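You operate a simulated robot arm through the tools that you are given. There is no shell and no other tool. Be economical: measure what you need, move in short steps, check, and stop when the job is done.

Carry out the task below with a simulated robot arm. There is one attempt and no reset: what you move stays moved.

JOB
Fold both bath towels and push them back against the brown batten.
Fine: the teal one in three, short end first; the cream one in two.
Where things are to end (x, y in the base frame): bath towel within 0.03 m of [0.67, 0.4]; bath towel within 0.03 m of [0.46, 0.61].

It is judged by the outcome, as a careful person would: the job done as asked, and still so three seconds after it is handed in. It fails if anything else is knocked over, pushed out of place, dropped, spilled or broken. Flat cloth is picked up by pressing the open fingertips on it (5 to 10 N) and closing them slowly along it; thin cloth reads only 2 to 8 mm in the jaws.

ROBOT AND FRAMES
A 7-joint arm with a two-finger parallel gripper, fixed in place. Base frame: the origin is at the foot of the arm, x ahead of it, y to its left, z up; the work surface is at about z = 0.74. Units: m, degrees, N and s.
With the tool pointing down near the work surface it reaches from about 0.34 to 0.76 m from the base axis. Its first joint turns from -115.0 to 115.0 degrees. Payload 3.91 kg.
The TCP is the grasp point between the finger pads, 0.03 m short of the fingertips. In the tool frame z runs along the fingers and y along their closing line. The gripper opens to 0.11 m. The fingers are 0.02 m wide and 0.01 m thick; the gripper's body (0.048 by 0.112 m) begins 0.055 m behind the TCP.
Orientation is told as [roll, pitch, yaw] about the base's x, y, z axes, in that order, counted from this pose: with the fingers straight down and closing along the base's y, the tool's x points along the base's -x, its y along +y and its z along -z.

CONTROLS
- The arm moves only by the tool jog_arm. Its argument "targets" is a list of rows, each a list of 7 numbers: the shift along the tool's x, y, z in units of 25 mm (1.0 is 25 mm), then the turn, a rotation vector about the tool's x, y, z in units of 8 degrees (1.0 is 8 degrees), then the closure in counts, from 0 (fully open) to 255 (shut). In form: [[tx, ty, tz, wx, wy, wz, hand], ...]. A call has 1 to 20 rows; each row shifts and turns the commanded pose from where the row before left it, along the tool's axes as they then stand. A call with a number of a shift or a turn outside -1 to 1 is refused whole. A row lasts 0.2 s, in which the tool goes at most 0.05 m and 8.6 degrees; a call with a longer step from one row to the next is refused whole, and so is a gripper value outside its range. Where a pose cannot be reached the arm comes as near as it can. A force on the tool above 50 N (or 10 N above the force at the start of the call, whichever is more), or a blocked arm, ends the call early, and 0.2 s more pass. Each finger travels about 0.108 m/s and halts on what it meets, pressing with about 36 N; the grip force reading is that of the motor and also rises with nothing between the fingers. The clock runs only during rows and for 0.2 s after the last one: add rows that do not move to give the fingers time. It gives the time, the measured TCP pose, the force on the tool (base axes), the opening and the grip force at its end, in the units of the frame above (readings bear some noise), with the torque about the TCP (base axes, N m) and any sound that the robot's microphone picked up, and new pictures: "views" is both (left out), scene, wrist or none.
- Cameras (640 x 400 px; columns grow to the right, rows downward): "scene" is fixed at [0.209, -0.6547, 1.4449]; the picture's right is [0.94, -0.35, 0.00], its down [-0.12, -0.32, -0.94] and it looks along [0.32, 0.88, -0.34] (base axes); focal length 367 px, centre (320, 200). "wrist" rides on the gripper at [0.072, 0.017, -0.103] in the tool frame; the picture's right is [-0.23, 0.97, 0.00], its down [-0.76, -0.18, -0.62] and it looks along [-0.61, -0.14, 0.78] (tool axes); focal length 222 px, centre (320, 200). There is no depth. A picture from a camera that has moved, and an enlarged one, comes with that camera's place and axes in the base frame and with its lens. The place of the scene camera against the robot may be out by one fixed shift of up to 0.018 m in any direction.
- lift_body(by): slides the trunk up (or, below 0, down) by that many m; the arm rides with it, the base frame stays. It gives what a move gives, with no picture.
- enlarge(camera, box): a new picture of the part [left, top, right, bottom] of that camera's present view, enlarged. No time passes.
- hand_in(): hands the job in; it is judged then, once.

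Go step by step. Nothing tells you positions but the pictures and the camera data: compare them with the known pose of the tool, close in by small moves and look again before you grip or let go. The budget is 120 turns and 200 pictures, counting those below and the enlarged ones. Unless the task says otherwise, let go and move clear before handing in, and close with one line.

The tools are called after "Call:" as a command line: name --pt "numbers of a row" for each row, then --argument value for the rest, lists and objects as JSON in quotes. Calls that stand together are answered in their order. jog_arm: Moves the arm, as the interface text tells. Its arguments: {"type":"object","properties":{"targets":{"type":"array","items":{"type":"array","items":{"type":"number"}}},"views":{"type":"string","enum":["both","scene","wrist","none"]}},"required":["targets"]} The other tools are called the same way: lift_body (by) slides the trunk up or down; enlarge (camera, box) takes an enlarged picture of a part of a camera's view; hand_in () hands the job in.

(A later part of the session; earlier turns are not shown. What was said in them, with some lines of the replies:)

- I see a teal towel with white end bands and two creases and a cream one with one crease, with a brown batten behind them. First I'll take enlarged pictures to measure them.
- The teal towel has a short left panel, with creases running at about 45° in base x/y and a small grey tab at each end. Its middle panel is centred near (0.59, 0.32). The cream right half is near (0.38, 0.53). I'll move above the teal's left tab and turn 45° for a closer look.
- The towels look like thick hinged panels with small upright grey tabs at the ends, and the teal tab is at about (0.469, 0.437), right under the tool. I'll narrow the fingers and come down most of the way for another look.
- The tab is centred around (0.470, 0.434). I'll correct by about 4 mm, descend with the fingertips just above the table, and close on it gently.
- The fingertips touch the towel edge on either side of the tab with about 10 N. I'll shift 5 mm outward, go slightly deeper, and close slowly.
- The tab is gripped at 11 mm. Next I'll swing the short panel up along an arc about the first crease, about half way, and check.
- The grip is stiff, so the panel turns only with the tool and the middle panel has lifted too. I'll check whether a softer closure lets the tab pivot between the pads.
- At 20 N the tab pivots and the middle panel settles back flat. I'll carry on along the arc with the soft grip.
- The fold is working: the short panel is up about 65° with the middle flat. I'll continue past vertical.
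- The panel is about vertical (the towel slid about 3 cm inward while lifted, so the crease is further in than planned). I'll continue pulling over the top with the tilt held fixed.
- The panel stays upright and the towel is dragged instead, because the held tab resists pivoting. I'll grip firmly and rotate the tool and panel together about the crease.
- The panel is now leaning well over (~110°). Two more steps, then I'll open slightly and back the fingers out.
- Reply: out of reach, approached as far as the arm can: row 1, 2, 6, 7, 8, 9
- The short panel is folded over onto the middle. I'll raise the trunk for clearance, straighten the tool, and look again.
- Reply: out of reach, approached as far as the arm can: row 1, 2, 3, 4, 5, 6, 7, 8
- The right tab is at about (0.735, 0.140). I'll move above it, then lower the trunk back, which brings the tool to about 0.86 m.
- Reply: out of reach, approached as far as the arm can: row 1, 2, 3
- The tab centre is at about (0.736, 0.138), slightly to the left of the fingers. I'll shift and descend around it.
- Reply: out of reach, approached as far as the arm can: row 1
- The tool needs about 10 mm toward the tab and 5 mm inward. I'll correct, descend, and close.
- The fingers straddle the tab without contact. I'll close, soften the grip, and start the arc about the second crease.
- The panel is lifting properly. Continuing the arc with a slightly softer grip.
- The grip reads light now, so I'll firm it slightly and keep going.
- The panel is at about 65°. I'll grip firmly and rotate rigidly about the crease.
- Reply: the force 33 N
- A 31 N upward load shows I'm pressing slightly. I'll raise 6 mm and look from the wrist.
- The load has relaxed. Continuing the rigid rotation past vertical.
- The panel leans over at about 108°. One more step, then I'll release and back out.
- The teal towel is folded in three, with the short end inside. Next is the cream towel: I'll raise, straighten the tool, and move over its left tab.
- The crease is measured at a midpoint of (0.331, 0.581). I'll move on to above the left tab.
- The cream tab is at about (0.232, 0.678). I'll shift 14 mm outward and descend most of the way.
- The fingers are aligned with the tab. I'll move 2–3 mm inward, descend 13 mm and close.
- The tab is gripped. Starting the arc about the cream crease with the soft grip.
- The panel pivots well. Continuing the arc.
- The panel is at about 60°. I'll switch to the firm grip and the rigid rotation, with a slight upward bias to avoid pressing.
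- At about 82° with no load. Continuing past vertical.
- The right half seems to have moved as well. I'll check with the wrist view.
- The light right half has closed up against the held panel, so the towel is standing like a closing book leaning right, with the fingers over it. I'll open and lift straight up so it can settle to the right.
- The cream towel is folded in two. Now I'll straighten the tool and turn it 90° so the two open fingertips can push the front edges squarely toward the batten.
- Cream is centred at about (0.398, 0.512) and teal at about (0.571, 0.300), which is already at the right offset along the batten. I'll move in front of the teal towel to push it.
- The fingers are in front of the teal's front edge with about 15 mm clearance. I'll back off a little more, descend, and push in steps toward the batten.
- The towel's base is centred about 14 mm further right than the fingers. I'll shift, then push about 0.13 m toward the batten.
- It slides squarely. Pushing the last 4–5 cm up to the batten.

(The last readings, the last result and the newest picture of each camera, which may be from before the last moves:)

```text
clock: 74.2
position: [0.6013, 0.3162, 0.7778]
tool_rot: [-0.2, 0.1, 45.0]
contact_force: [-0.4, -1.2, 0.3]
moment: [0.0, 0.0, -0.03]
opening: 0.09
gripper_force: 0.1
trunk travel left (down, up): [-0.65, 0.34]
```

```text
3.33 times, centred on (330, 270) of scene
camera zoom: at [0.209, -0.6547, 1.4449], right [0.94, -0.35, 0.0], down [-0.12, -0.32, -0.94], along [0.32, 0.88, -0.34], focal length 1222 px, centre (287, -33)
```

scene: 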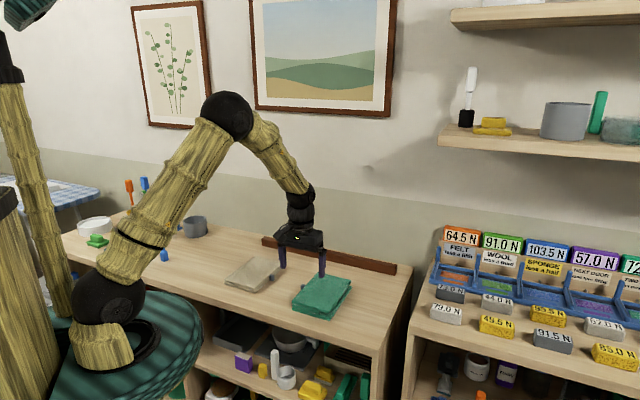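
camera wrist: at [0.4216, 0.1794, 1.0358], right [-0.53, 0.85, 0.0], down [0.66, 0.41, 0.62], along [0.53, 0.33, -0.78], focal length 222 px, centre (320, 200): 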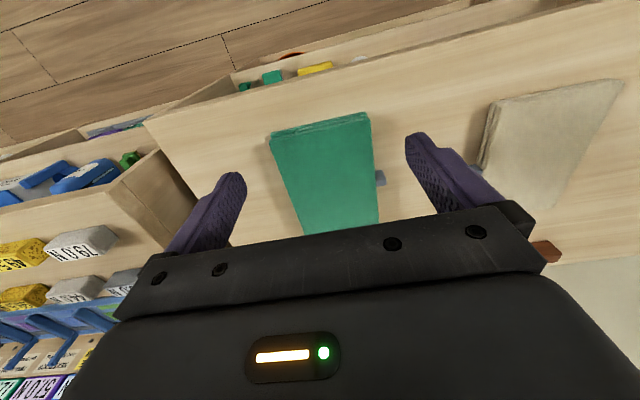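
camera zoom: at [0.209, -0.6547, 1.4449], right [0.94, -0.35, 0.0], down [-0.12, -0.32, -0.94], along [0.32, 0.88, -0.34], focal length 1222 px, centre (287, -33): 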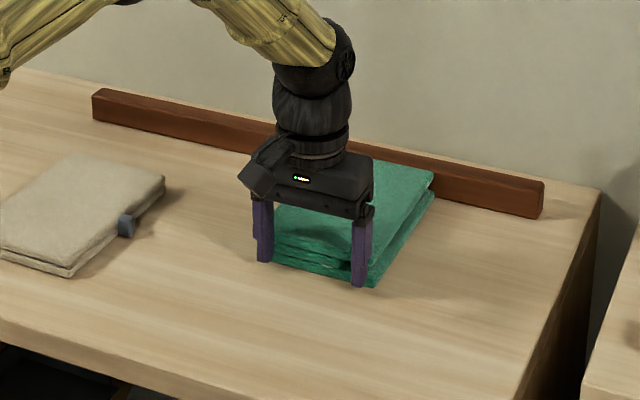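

Nearly there, with no batten contact yet. I'll use small steps and watch the force.

Call:
jog_arm --pt "-0.12 0 0 0 0 0 46" --pt "-0.12 0 0 0 0 0 46" --pt "0 0 0 0 0 0 46" --views "none"

Call:
enlarge --camera "scene" --box '[300, 220, 400, 300]'

```text
clock: 75.0
position: [0.602, 0.3163, 0.7788]
tool_rot: [-0.2, 0.4, 45.0]
contact_force: [-23.8, -20.3, 3.3]
moment: [-0.31, -0.03, 0.15]
opening: 0.0903
gripper_force: 0.1
trunk travel left (down, up): [-0.65, 0.34]
```

```text
5.00 times, centred on (350, 260) of scene
camera zoom: at [0.209, -0.6547, 1.4449], right [0.94, -0.35, 0.0], down [-0.12, -0.32, -0.94], along [0.32, 0.88, -0.34], focal length 1833 px, centre (170, -100)
```

zoom: 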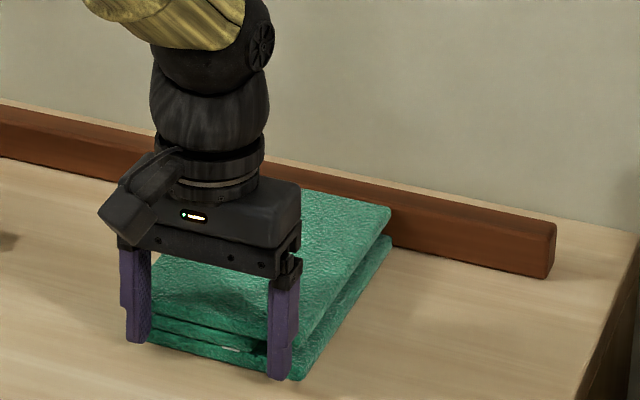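

The teal towel is seated against the batten. I'll back off, rise and turn the tool back so the fingers can nudge the cream towel about 2 cm left before its push.

Call:
jog_arm --pt "0.6 0 0 0 0 0 46" --pt "0.6 0 0 0 0 0 46" --pt "0 0 -0.9 0 0 0 46" --pt "0 0 -0.9 0 0 0 46" --pt "0 0 -0.9 0 0 0 46" --pt "0 0 -0.9 0 0 0 46" --pt "0 0 -0.9 0 0 0 46" --pt "0 0 -0.9 0 0 0 46" --pt "0 0.9 0 0 0 0 46" --pt "0 0.9 0 0 0 0 46" --pt "0 0.9 0 0 0 0 46" --pt "0 0.9 0 0 0 0 46" --pt "0 0.9 0 0 0 0 46" --pt "0 0.9 0 0 0 0 46" --pt "0 0.9 0 0 0 0 46" --pt "0 0 0 0 0 0 46" --views "none"

Call:
jog_arm --pt "0 0 0 0 0 0.9375 60" --pt "0 0 0 0 0 0.9375 60" --pt "0 0 0 0 0 0.9375 60" --pt "0 0 0 0 0 0.9375 60" --pt "0 0 0 0 0 0.9375 60" --pt "0 0 0 0 0 0.9375 60" --pt "0 0 0 0 0 0.9375 60" --pt "0 0 0 0 0 0.9375 60" --pt "0 0 0 0 0 0.9375 60" --pt "0 0 0 0 0 0.9375 60" --pt "0 0 0 0 0 0.9375 60" --pt "0 0 0 0 0 0.9375 60" --pt "0 0 0 0 0 0 60"

Call:
enlarge --camera "scene" --box '[200, 220, 400, 330]'

```text
clock: 78.4
position: [0.4734, 0.4119, 0.9127]
tool_rot: [-0.2, 0.1, 45.1]
contact_force: [0.0, 0.1, 0.8]
moment: [0.0, 0.01, 0.0]
opening: 0.0902
gripper_force: 0.1
trunk travel left (down, up): [-0.65, 0.34]
```

```text
clock: 81.2
position: [0.4742, 0.4109, 0.9133]
tool_rot: [-0.1, -0.2, -45.2]
contact_force: [0.1, -0.3, -0.8]
moment: [0.0, -0.02, 0.0]
opening: 0.084
gripper_force: 0.0
trunk travel left (down, up): [-0.65, 0.34]
camera wrist: at [0.4339, 0.4754, 1.0168], right [0.85, 0.53, 0.0], down [0.41, -0.66, 0.63], along [0.33, -0.53, -0.78], focal length 222 px, centre (320, 200)
```

scene: 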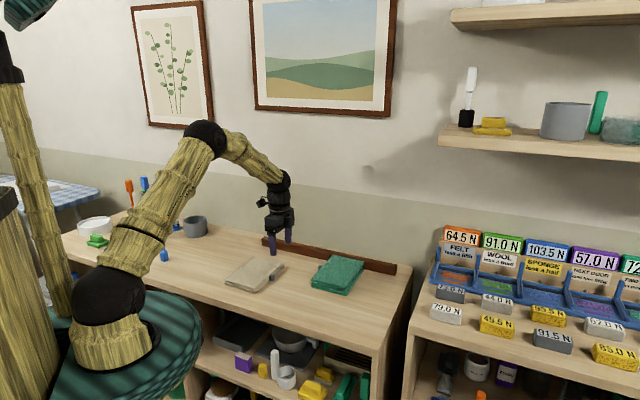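
wrist: 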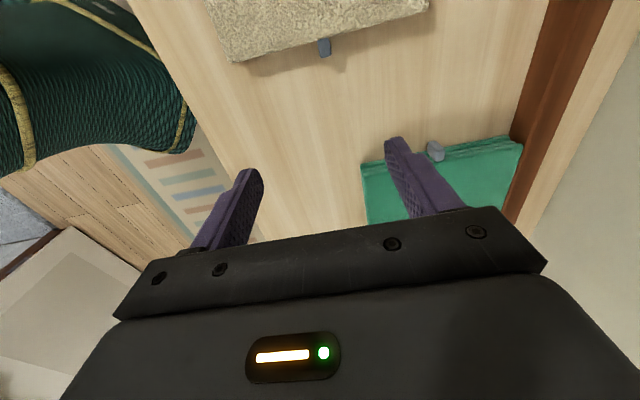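

```text
3.20 times, centred on (300, 275) of scene
camera zoom: at [0.209, -0.6547, 1.4449], right [0.94, -0.35, 0.0], down [-0.12, -0.32, -0.94], along [0.32, 0.88, -0.34], focal length 1173 px, centre (384, -40)
```

zoom: 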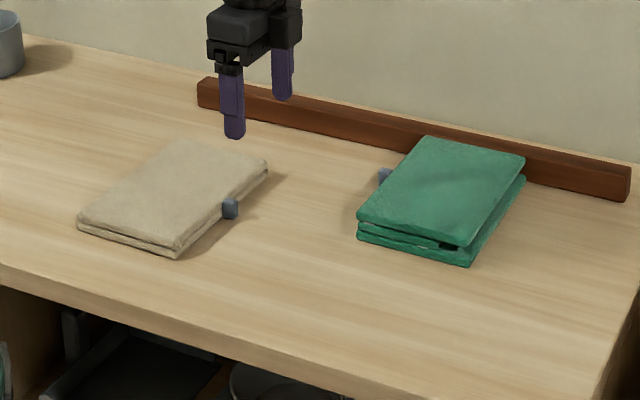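

Teal is at about (0.68, 0.395), which is good. Cream needs +2.6 cm along the batten direction. I'll descend to the right of it, straddling its tab, and nudge.

Call:
jog_arm --pt "0 0.8 0 0 0 0 60" --pt "0 0 0.9 0 0 0 60" --pt "0 0 0.9 0 0 0 60" --pt "0 0 0.9 0 0 0 60" --pt "0 0 0.9 0 0 0 60" --pt "0 0 0.9 0 0 0 60" --pt "0 0 0.9 0 0 0 60" --pt "0.6 0 0 0 0 0 60" --pt "0.6 0 0 0 0 0 60" --pt "0.5 0 0 0 0 0 60" --pt "0 0 0 0 0 0 60" --views "none"

Call:
enlarge --camera "scene" --box '[200, 220, 340, 310]'

```text
clock: 83.6
position: [0.4586, 0.4557, 0.7779]
tool_rot: [-0.1, -0.2, -45.0]
contact_force: [-0.1, -0.9, -0.3]
moment: [-0.01, 0.02, 0.02]
opening: 0.0841
gripper_force: 0.1
trunk travel left (down, up): [-0.65, 0.34]
```

```text
4.44 times, centred on (270, 265) of scene
camera zoom: at [0.209, -0.6547, 1.4449], right [0.94, -0.35, 0.0], down [-0.12, -0.32, -0.94], along [0.32, 0.88, -0.34], focal length 1630 px, centre (542, -89)
```

zoom: 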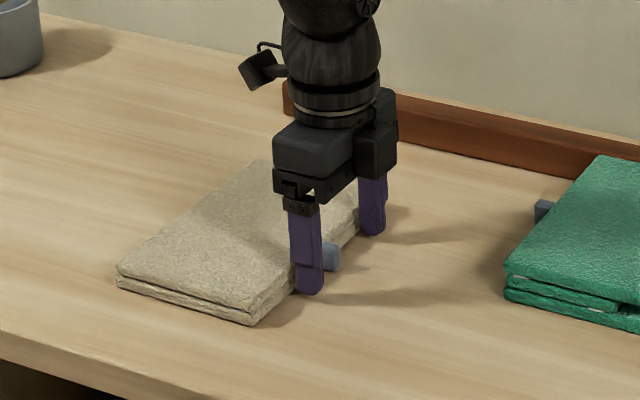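

The fingers straddle the tab next to the edge. Pushing about 3.5 cm.

Call:
jog_arm --pt "0.35 0 0 0 0 0 60" --pt "0.35 0 0 0 0 0 60" --pt "0.35 0 0 0 0 0 60" --pt "0.35 0 0 0 0 0 60" --pt "0 0 0 0 0 0 60" --views "none"

Call:
enlarge --camera "scene" --box '[200, 220, 340, 310]'

```text
clock: 84.8
position: [0.4325, 0.479, 0.7772]
tool_rot: [-0.2, -0.3, -45.0]
contact_force: [0.3, 0.2, 0.2]
moment: [0.03, 0.0, 0.02]
opening: 0.0844
gripper_force: 0.1
trunk travel left (down, up): [-0.65, 0.34]
```

```text
4.44 times, centred on (270, 265) of scene
camera zoom: at [0.209, -0.6547, 1.4449], right [0.94, -0.35, 0.0], down [-0.12, -0.32, -0.94], along [0.32, 0.88, -0.34], focal length 1630 px, centre (542, -89)
```

zoom: 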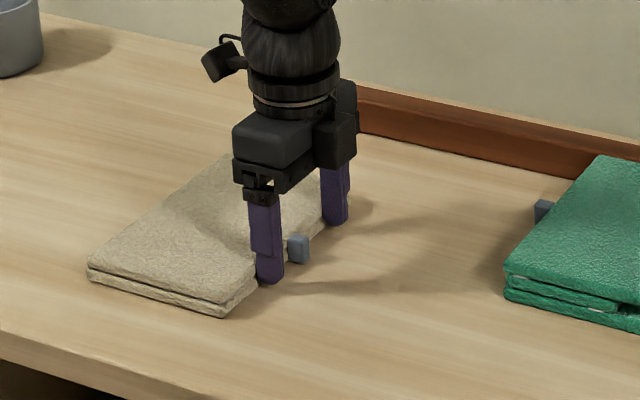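

The cream towel moved 2.5 cm as wanted. I'll back off, rise, move in front of it and turn for the final push.

Call:
jog_arm --pt "-0.6 0 0 0 0 0 60" --pt "-0.6 0 0 0 0 0 60" --pt "0 0 -0.9 0 0 0 60" --pt "0 0 -0.9 0 0 0 60" --pt "0 0 -0.9 0 0 0 60" --pt "0 0 -0.9 0 0 0 60" --pt "0 0 -0.9 0 0 0 60" --pt "0 0 -0.9 0 0 0 60" --pt "0.68 -0.87 0 0 0 0 60" --pt "0.68 -0.87 0 0 0 0 60" --pt "0.68 -0.87 0 0 0 0 60" --pt "0.68 -0.87 0 0 0 0 60" --pt "0.68 -0.87 0 0 0 0 60" --pt "0.68 -0.87 0 0 0 0 60" --pt "0 0 0 0 0 0 60" --views "none"

Call:
jog_arm --pt "0 0 0 0 0 -0.9375 46" --pt "0 0 0 0 0 -0.9375 46" --pt "0 0 0 0 0 -0.9375 46" --pt "0 0 0 0 0 -0.9375 46" --pt "0 0 0 0 0 -0.9375 46" --pt "0 0 0 0 0 -0.9375 46" --pt "0 0 0 0 0 -0.9375 46" --pt "0 0 0 0 0 -0.9375 46" --pt "0 0 0 0 0 -0.9375 46" --pt "0 0 0 0 0 -0.9375 46" --pt "0 0 0 0 0 -0.9375 46" --pt "0 0 0 0 0 -0.9375 46" --pt "0 0 0 0 0 0 46" --views "wrist"

Call:
enlarge --camera "scene" --box '[180, 210, 340, 310]'

```text
clock: 88.0
position: [0.2879, 0.4382, 0.9137]
tool_rot: [-0.2, -0.2, -45.0]
contact_force: [0.7, 0.1, -0.6]
moment: [0.01, 0.0, 0.0]
opening: 0.0844
gripper_force: 0.1
trunk travel left (down, up): [-0.65, 0.34]
```

```text
clock: 90.8
position: [0.2894, 0.4378, 0.9138]
tool_rot: [-0.2, 0.1, 45.1]
contact_force: [-0.5, -0.3, -1.1]
moment: [0.01, -0.02, 0.01]
opening: 0.0903
gripper_force: 0.1
trunk travel left (down, up): [-0.65, 0.34]
camera wrist: at [0.2258, 0.4002, 1.0168], right [-0.53, 0.85, 0.0], down [0.66, 0.42, 0.62], along [0.53, 0.33, -0.78], focal length 222 px, centre (320, 200)
```

wrist: 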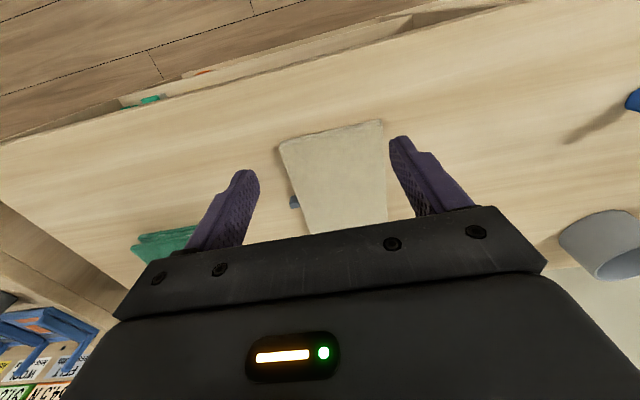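

```text
4.00 times, centred on (260, 260) of scene
camera zoom: at [0.209, -0.6547, 1.4449], right [0.94, -0.35, 0.0], down [-0.12, -0.32, -0.94], along [0.32, 0.88, -0.34], focal length 1466 px, centre (560, -40)
```

zoom: 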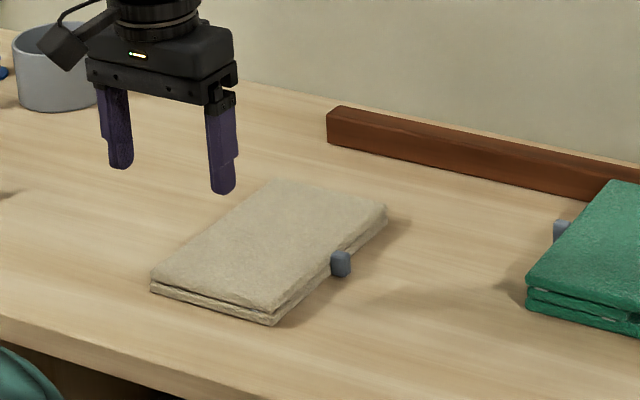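

The cream is centred with the fingers. Descending in front and pushing toward the batten.

Call:
jog_arm --pt "0 0.15 0.9 0 0 0 46" --pt "0 0 0.9 0 0 0 46" --pt "0 0 0.9 0 0 0 46" --pt "0 0 0.9 0 0 0 46" --pt "0 0 0.9 0 0 0 46" --pt "0 0 0.9 0 0 0 46" --pt "0 0 0 0 0 0 46" --pt "-0.6 0 0 0 0 0 46" --pt "-0.6 0 0 0 0 0 46" --pt "-0.6 0 0 0 0 0 46" --pt "-0.6 0 0 0 0 0 46" --pt "-0.6 0 0 0 0 0 46" --pt "-0.6 0 0 0 0 0 46" --pt "0 0 0 0 0 0 46" --views "none"

Call:
enlarge --camera "scene" --box '[180, 210, 340, 310]'

```text
clock: 93.8
position: [0.3507, 0.5052, 0.7784]
tool_rot: [-0.3, 0.1, 45.0]
contact_force: [-0.1, 0.0, -0.2]
moment: [0.0, 0.02, 0.0]
opening: 0.0904
gripper_force: 0.1
trunk travel left (down, up): [-0.65, 0.34]
```

```text
4.00 times, centred on (260, 260) of scene
camera zoom: at [0.209, -0.6547, 1.4449], right [0.94, -0.35, 0.0], down [-0.12, -0.32, -0.94], along [0.32, 0.88, -0.34], focal length 1466 px, centre (560, -40)
```

zoom: 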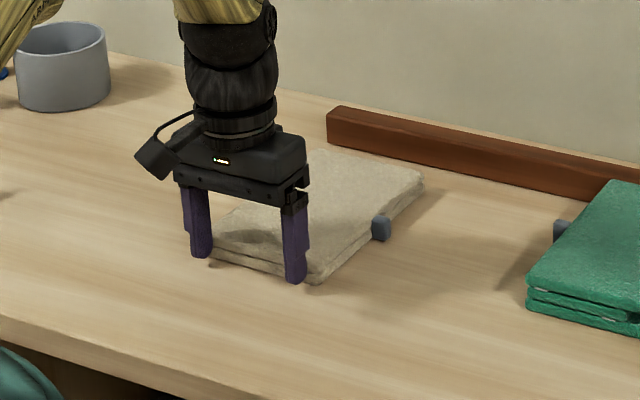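

Sliding squarely. The last few centimetres go in small steps.

Call:
jog_arm --pt "-0.5 0 0 0 0 0 46" --pt "-0.5 0 0 0 0 0 46" --pt "-0.4 0 0 0 0 0 46" --pt "-0.2 0 0 0 0 0 46" --pt "-0.1 0 0 0 0 0 46" --pt "0 0 0 0 0 0 46" --views "none"

Call:
enlarge --camera "scene" --box '[180, 210, 340, 310]'

```text
clock: 95.2
position: [0.3812, 0.5359, 0.7788]
tool_rot: [-0.2, 0.1, 45.0]
contact_force: [-1.8, -0.9, -0.3]
moment: [-0.03, 0.0, 0.0]
opening: 0.0901
gripper_force: 0.1
trunk travel left (down, up): [-0.65, 0.34]
```

```text
4.00 times, centred on (260, 260) of scene
camera zoom: at [0.209, -0.6547, 1.4449], right [0.94, -0.35, 0.0], down [-0.12, -0.32, -0.94], along [0.32, 0.88, -0.34], focal length 1466 px, centre (560, -40)
```

zoom: 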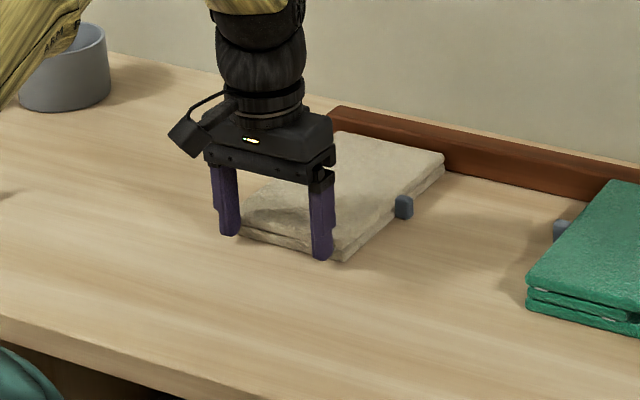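

Almost touching the batten; one more gentle nudge.

Call:
jog_arm --pt "-0.1 0 0 0 0 0 46" --pt "-0.1 0 0 0 0 0 46" --pt "0 0 0 0 0 0 46" --views "none"

```text
clock: 96.0
position: [0.3826, 0.5372, 0.7777]
tool_rot: [-0.2, 0.2, 45.1]
contact_force: [-9.2, -11.1, 4.5]
moment: [-0.2, 0.25, -0.04]
opening: 0.0904
gripper_force: 0.1
trunk travel left (down, up): [-0.65, 0.34]
```

Contact with the batten is felt (about 14 N). I'll back off, rise clear, and inspect everything.

Call:
jog_arm --pt "0.6 0 0 0 0 0 46" --pt "0.8 0 0 0 0 0 46" --pt "0 0 -0.9 0 0 0 46" --pt "0 0 -0.9 0 0 0 46" --pt "0 0 -0.9 0 0 0 46" --pt "0 0 -0.9 0 0 0 46" --pt "0 0 -0.9 0 0 0 46" --pt "0 0 -0.9 0 0 0 46" --pt "0 0 -0.9 0 0 0 46" --pt "0 0 -0.9 0 0 0 46" --pt "0 0 -0.9 0 0 0 46" --pt "0.5 0 0 0 0 0 46" --pt "0 0 0 0 0 0 46"

Call:
enlarge --camera "scene" --box '[210, 210, 410, 320]'

Call:
enlarge --camera "wrist" --box '[40, 0, 440, 250]'

```text
clock: 98.8
position: [0.3513, 0.504, 0.9793]
tool_rot: [-0.2, 0.1, 45.0]
contact_force: [0.6, -0.2, -0.9]
moment: [0.04, -0.02, 0.0]
opening: 0.0903
gripper_force: 0.1
trunk travel left (down, up): [-0.65, 0.34]
camera wrist: at [0.2873, 0.4662, 1.0835], right [-0.53, 0.85, 0.0], down [0.66, 0.41, 0.62], along [0.53, 0.33, -0.78], focal length 222 px, centre (320, 200)
```

scene: 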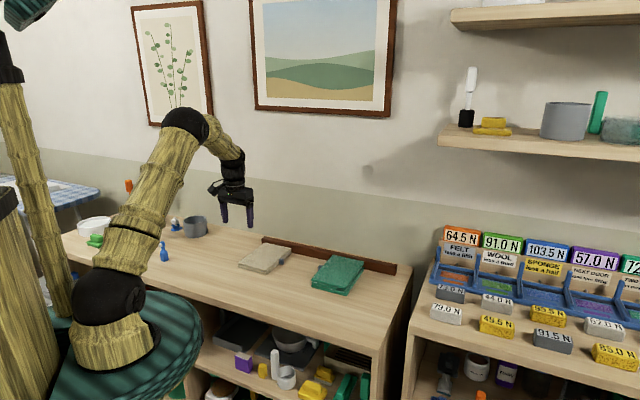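
wrist: 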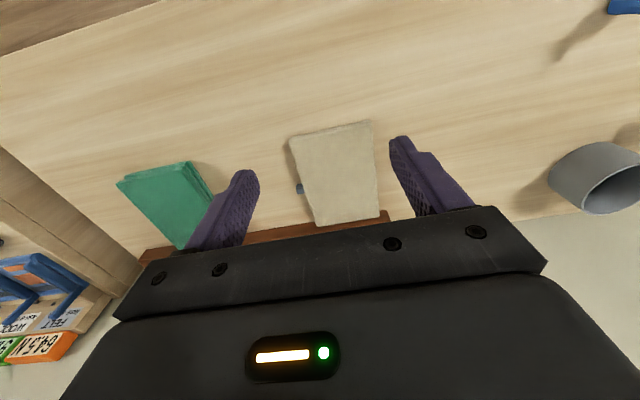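

```text
3.20 times, centred on (310, 265) of scene
camera zoom: at [0.209, -0.6547, 1.4449], right [0.94, -0.35, 0.0], down [-0.12, -0.32, -0.94], along [0.32, 0.88, -0.34], focal length 1173 px, centre (352, -8)
```

zoom: 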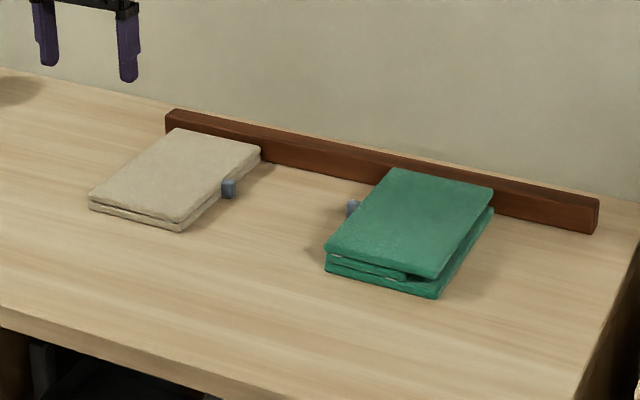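

```text
1.60 times, centred on (240, 125) of wrist
camera zoom: at [0.2873, 0.4662, 1.0835], right [-0.53, 0.85, 0.0], down [0.66, 0.41, 0.62], along [0.53, 0.33, -0.78], focal length 355 px, centre (448, 320)
```

zoom: 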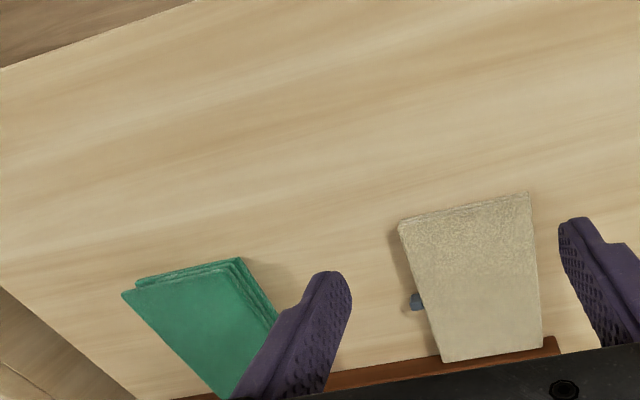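

Both towels are folded, flat and squarely against the batten: cream at about (0.46, 0.617) and teal at about (0.68, 0.395). Nothing else has moved and the gripper is clear, so I'm handing in.

Call:
hand_in

```text
The job is handed in.
```

Both bath towels are folded and pushed back against the brown batten, and the job is handed in. The teal one is in three, short end first, at about (0.68, 0.395). The cream one is in two, at about (0.46, 0.617). By my measurements each is about 1 cm from its target.
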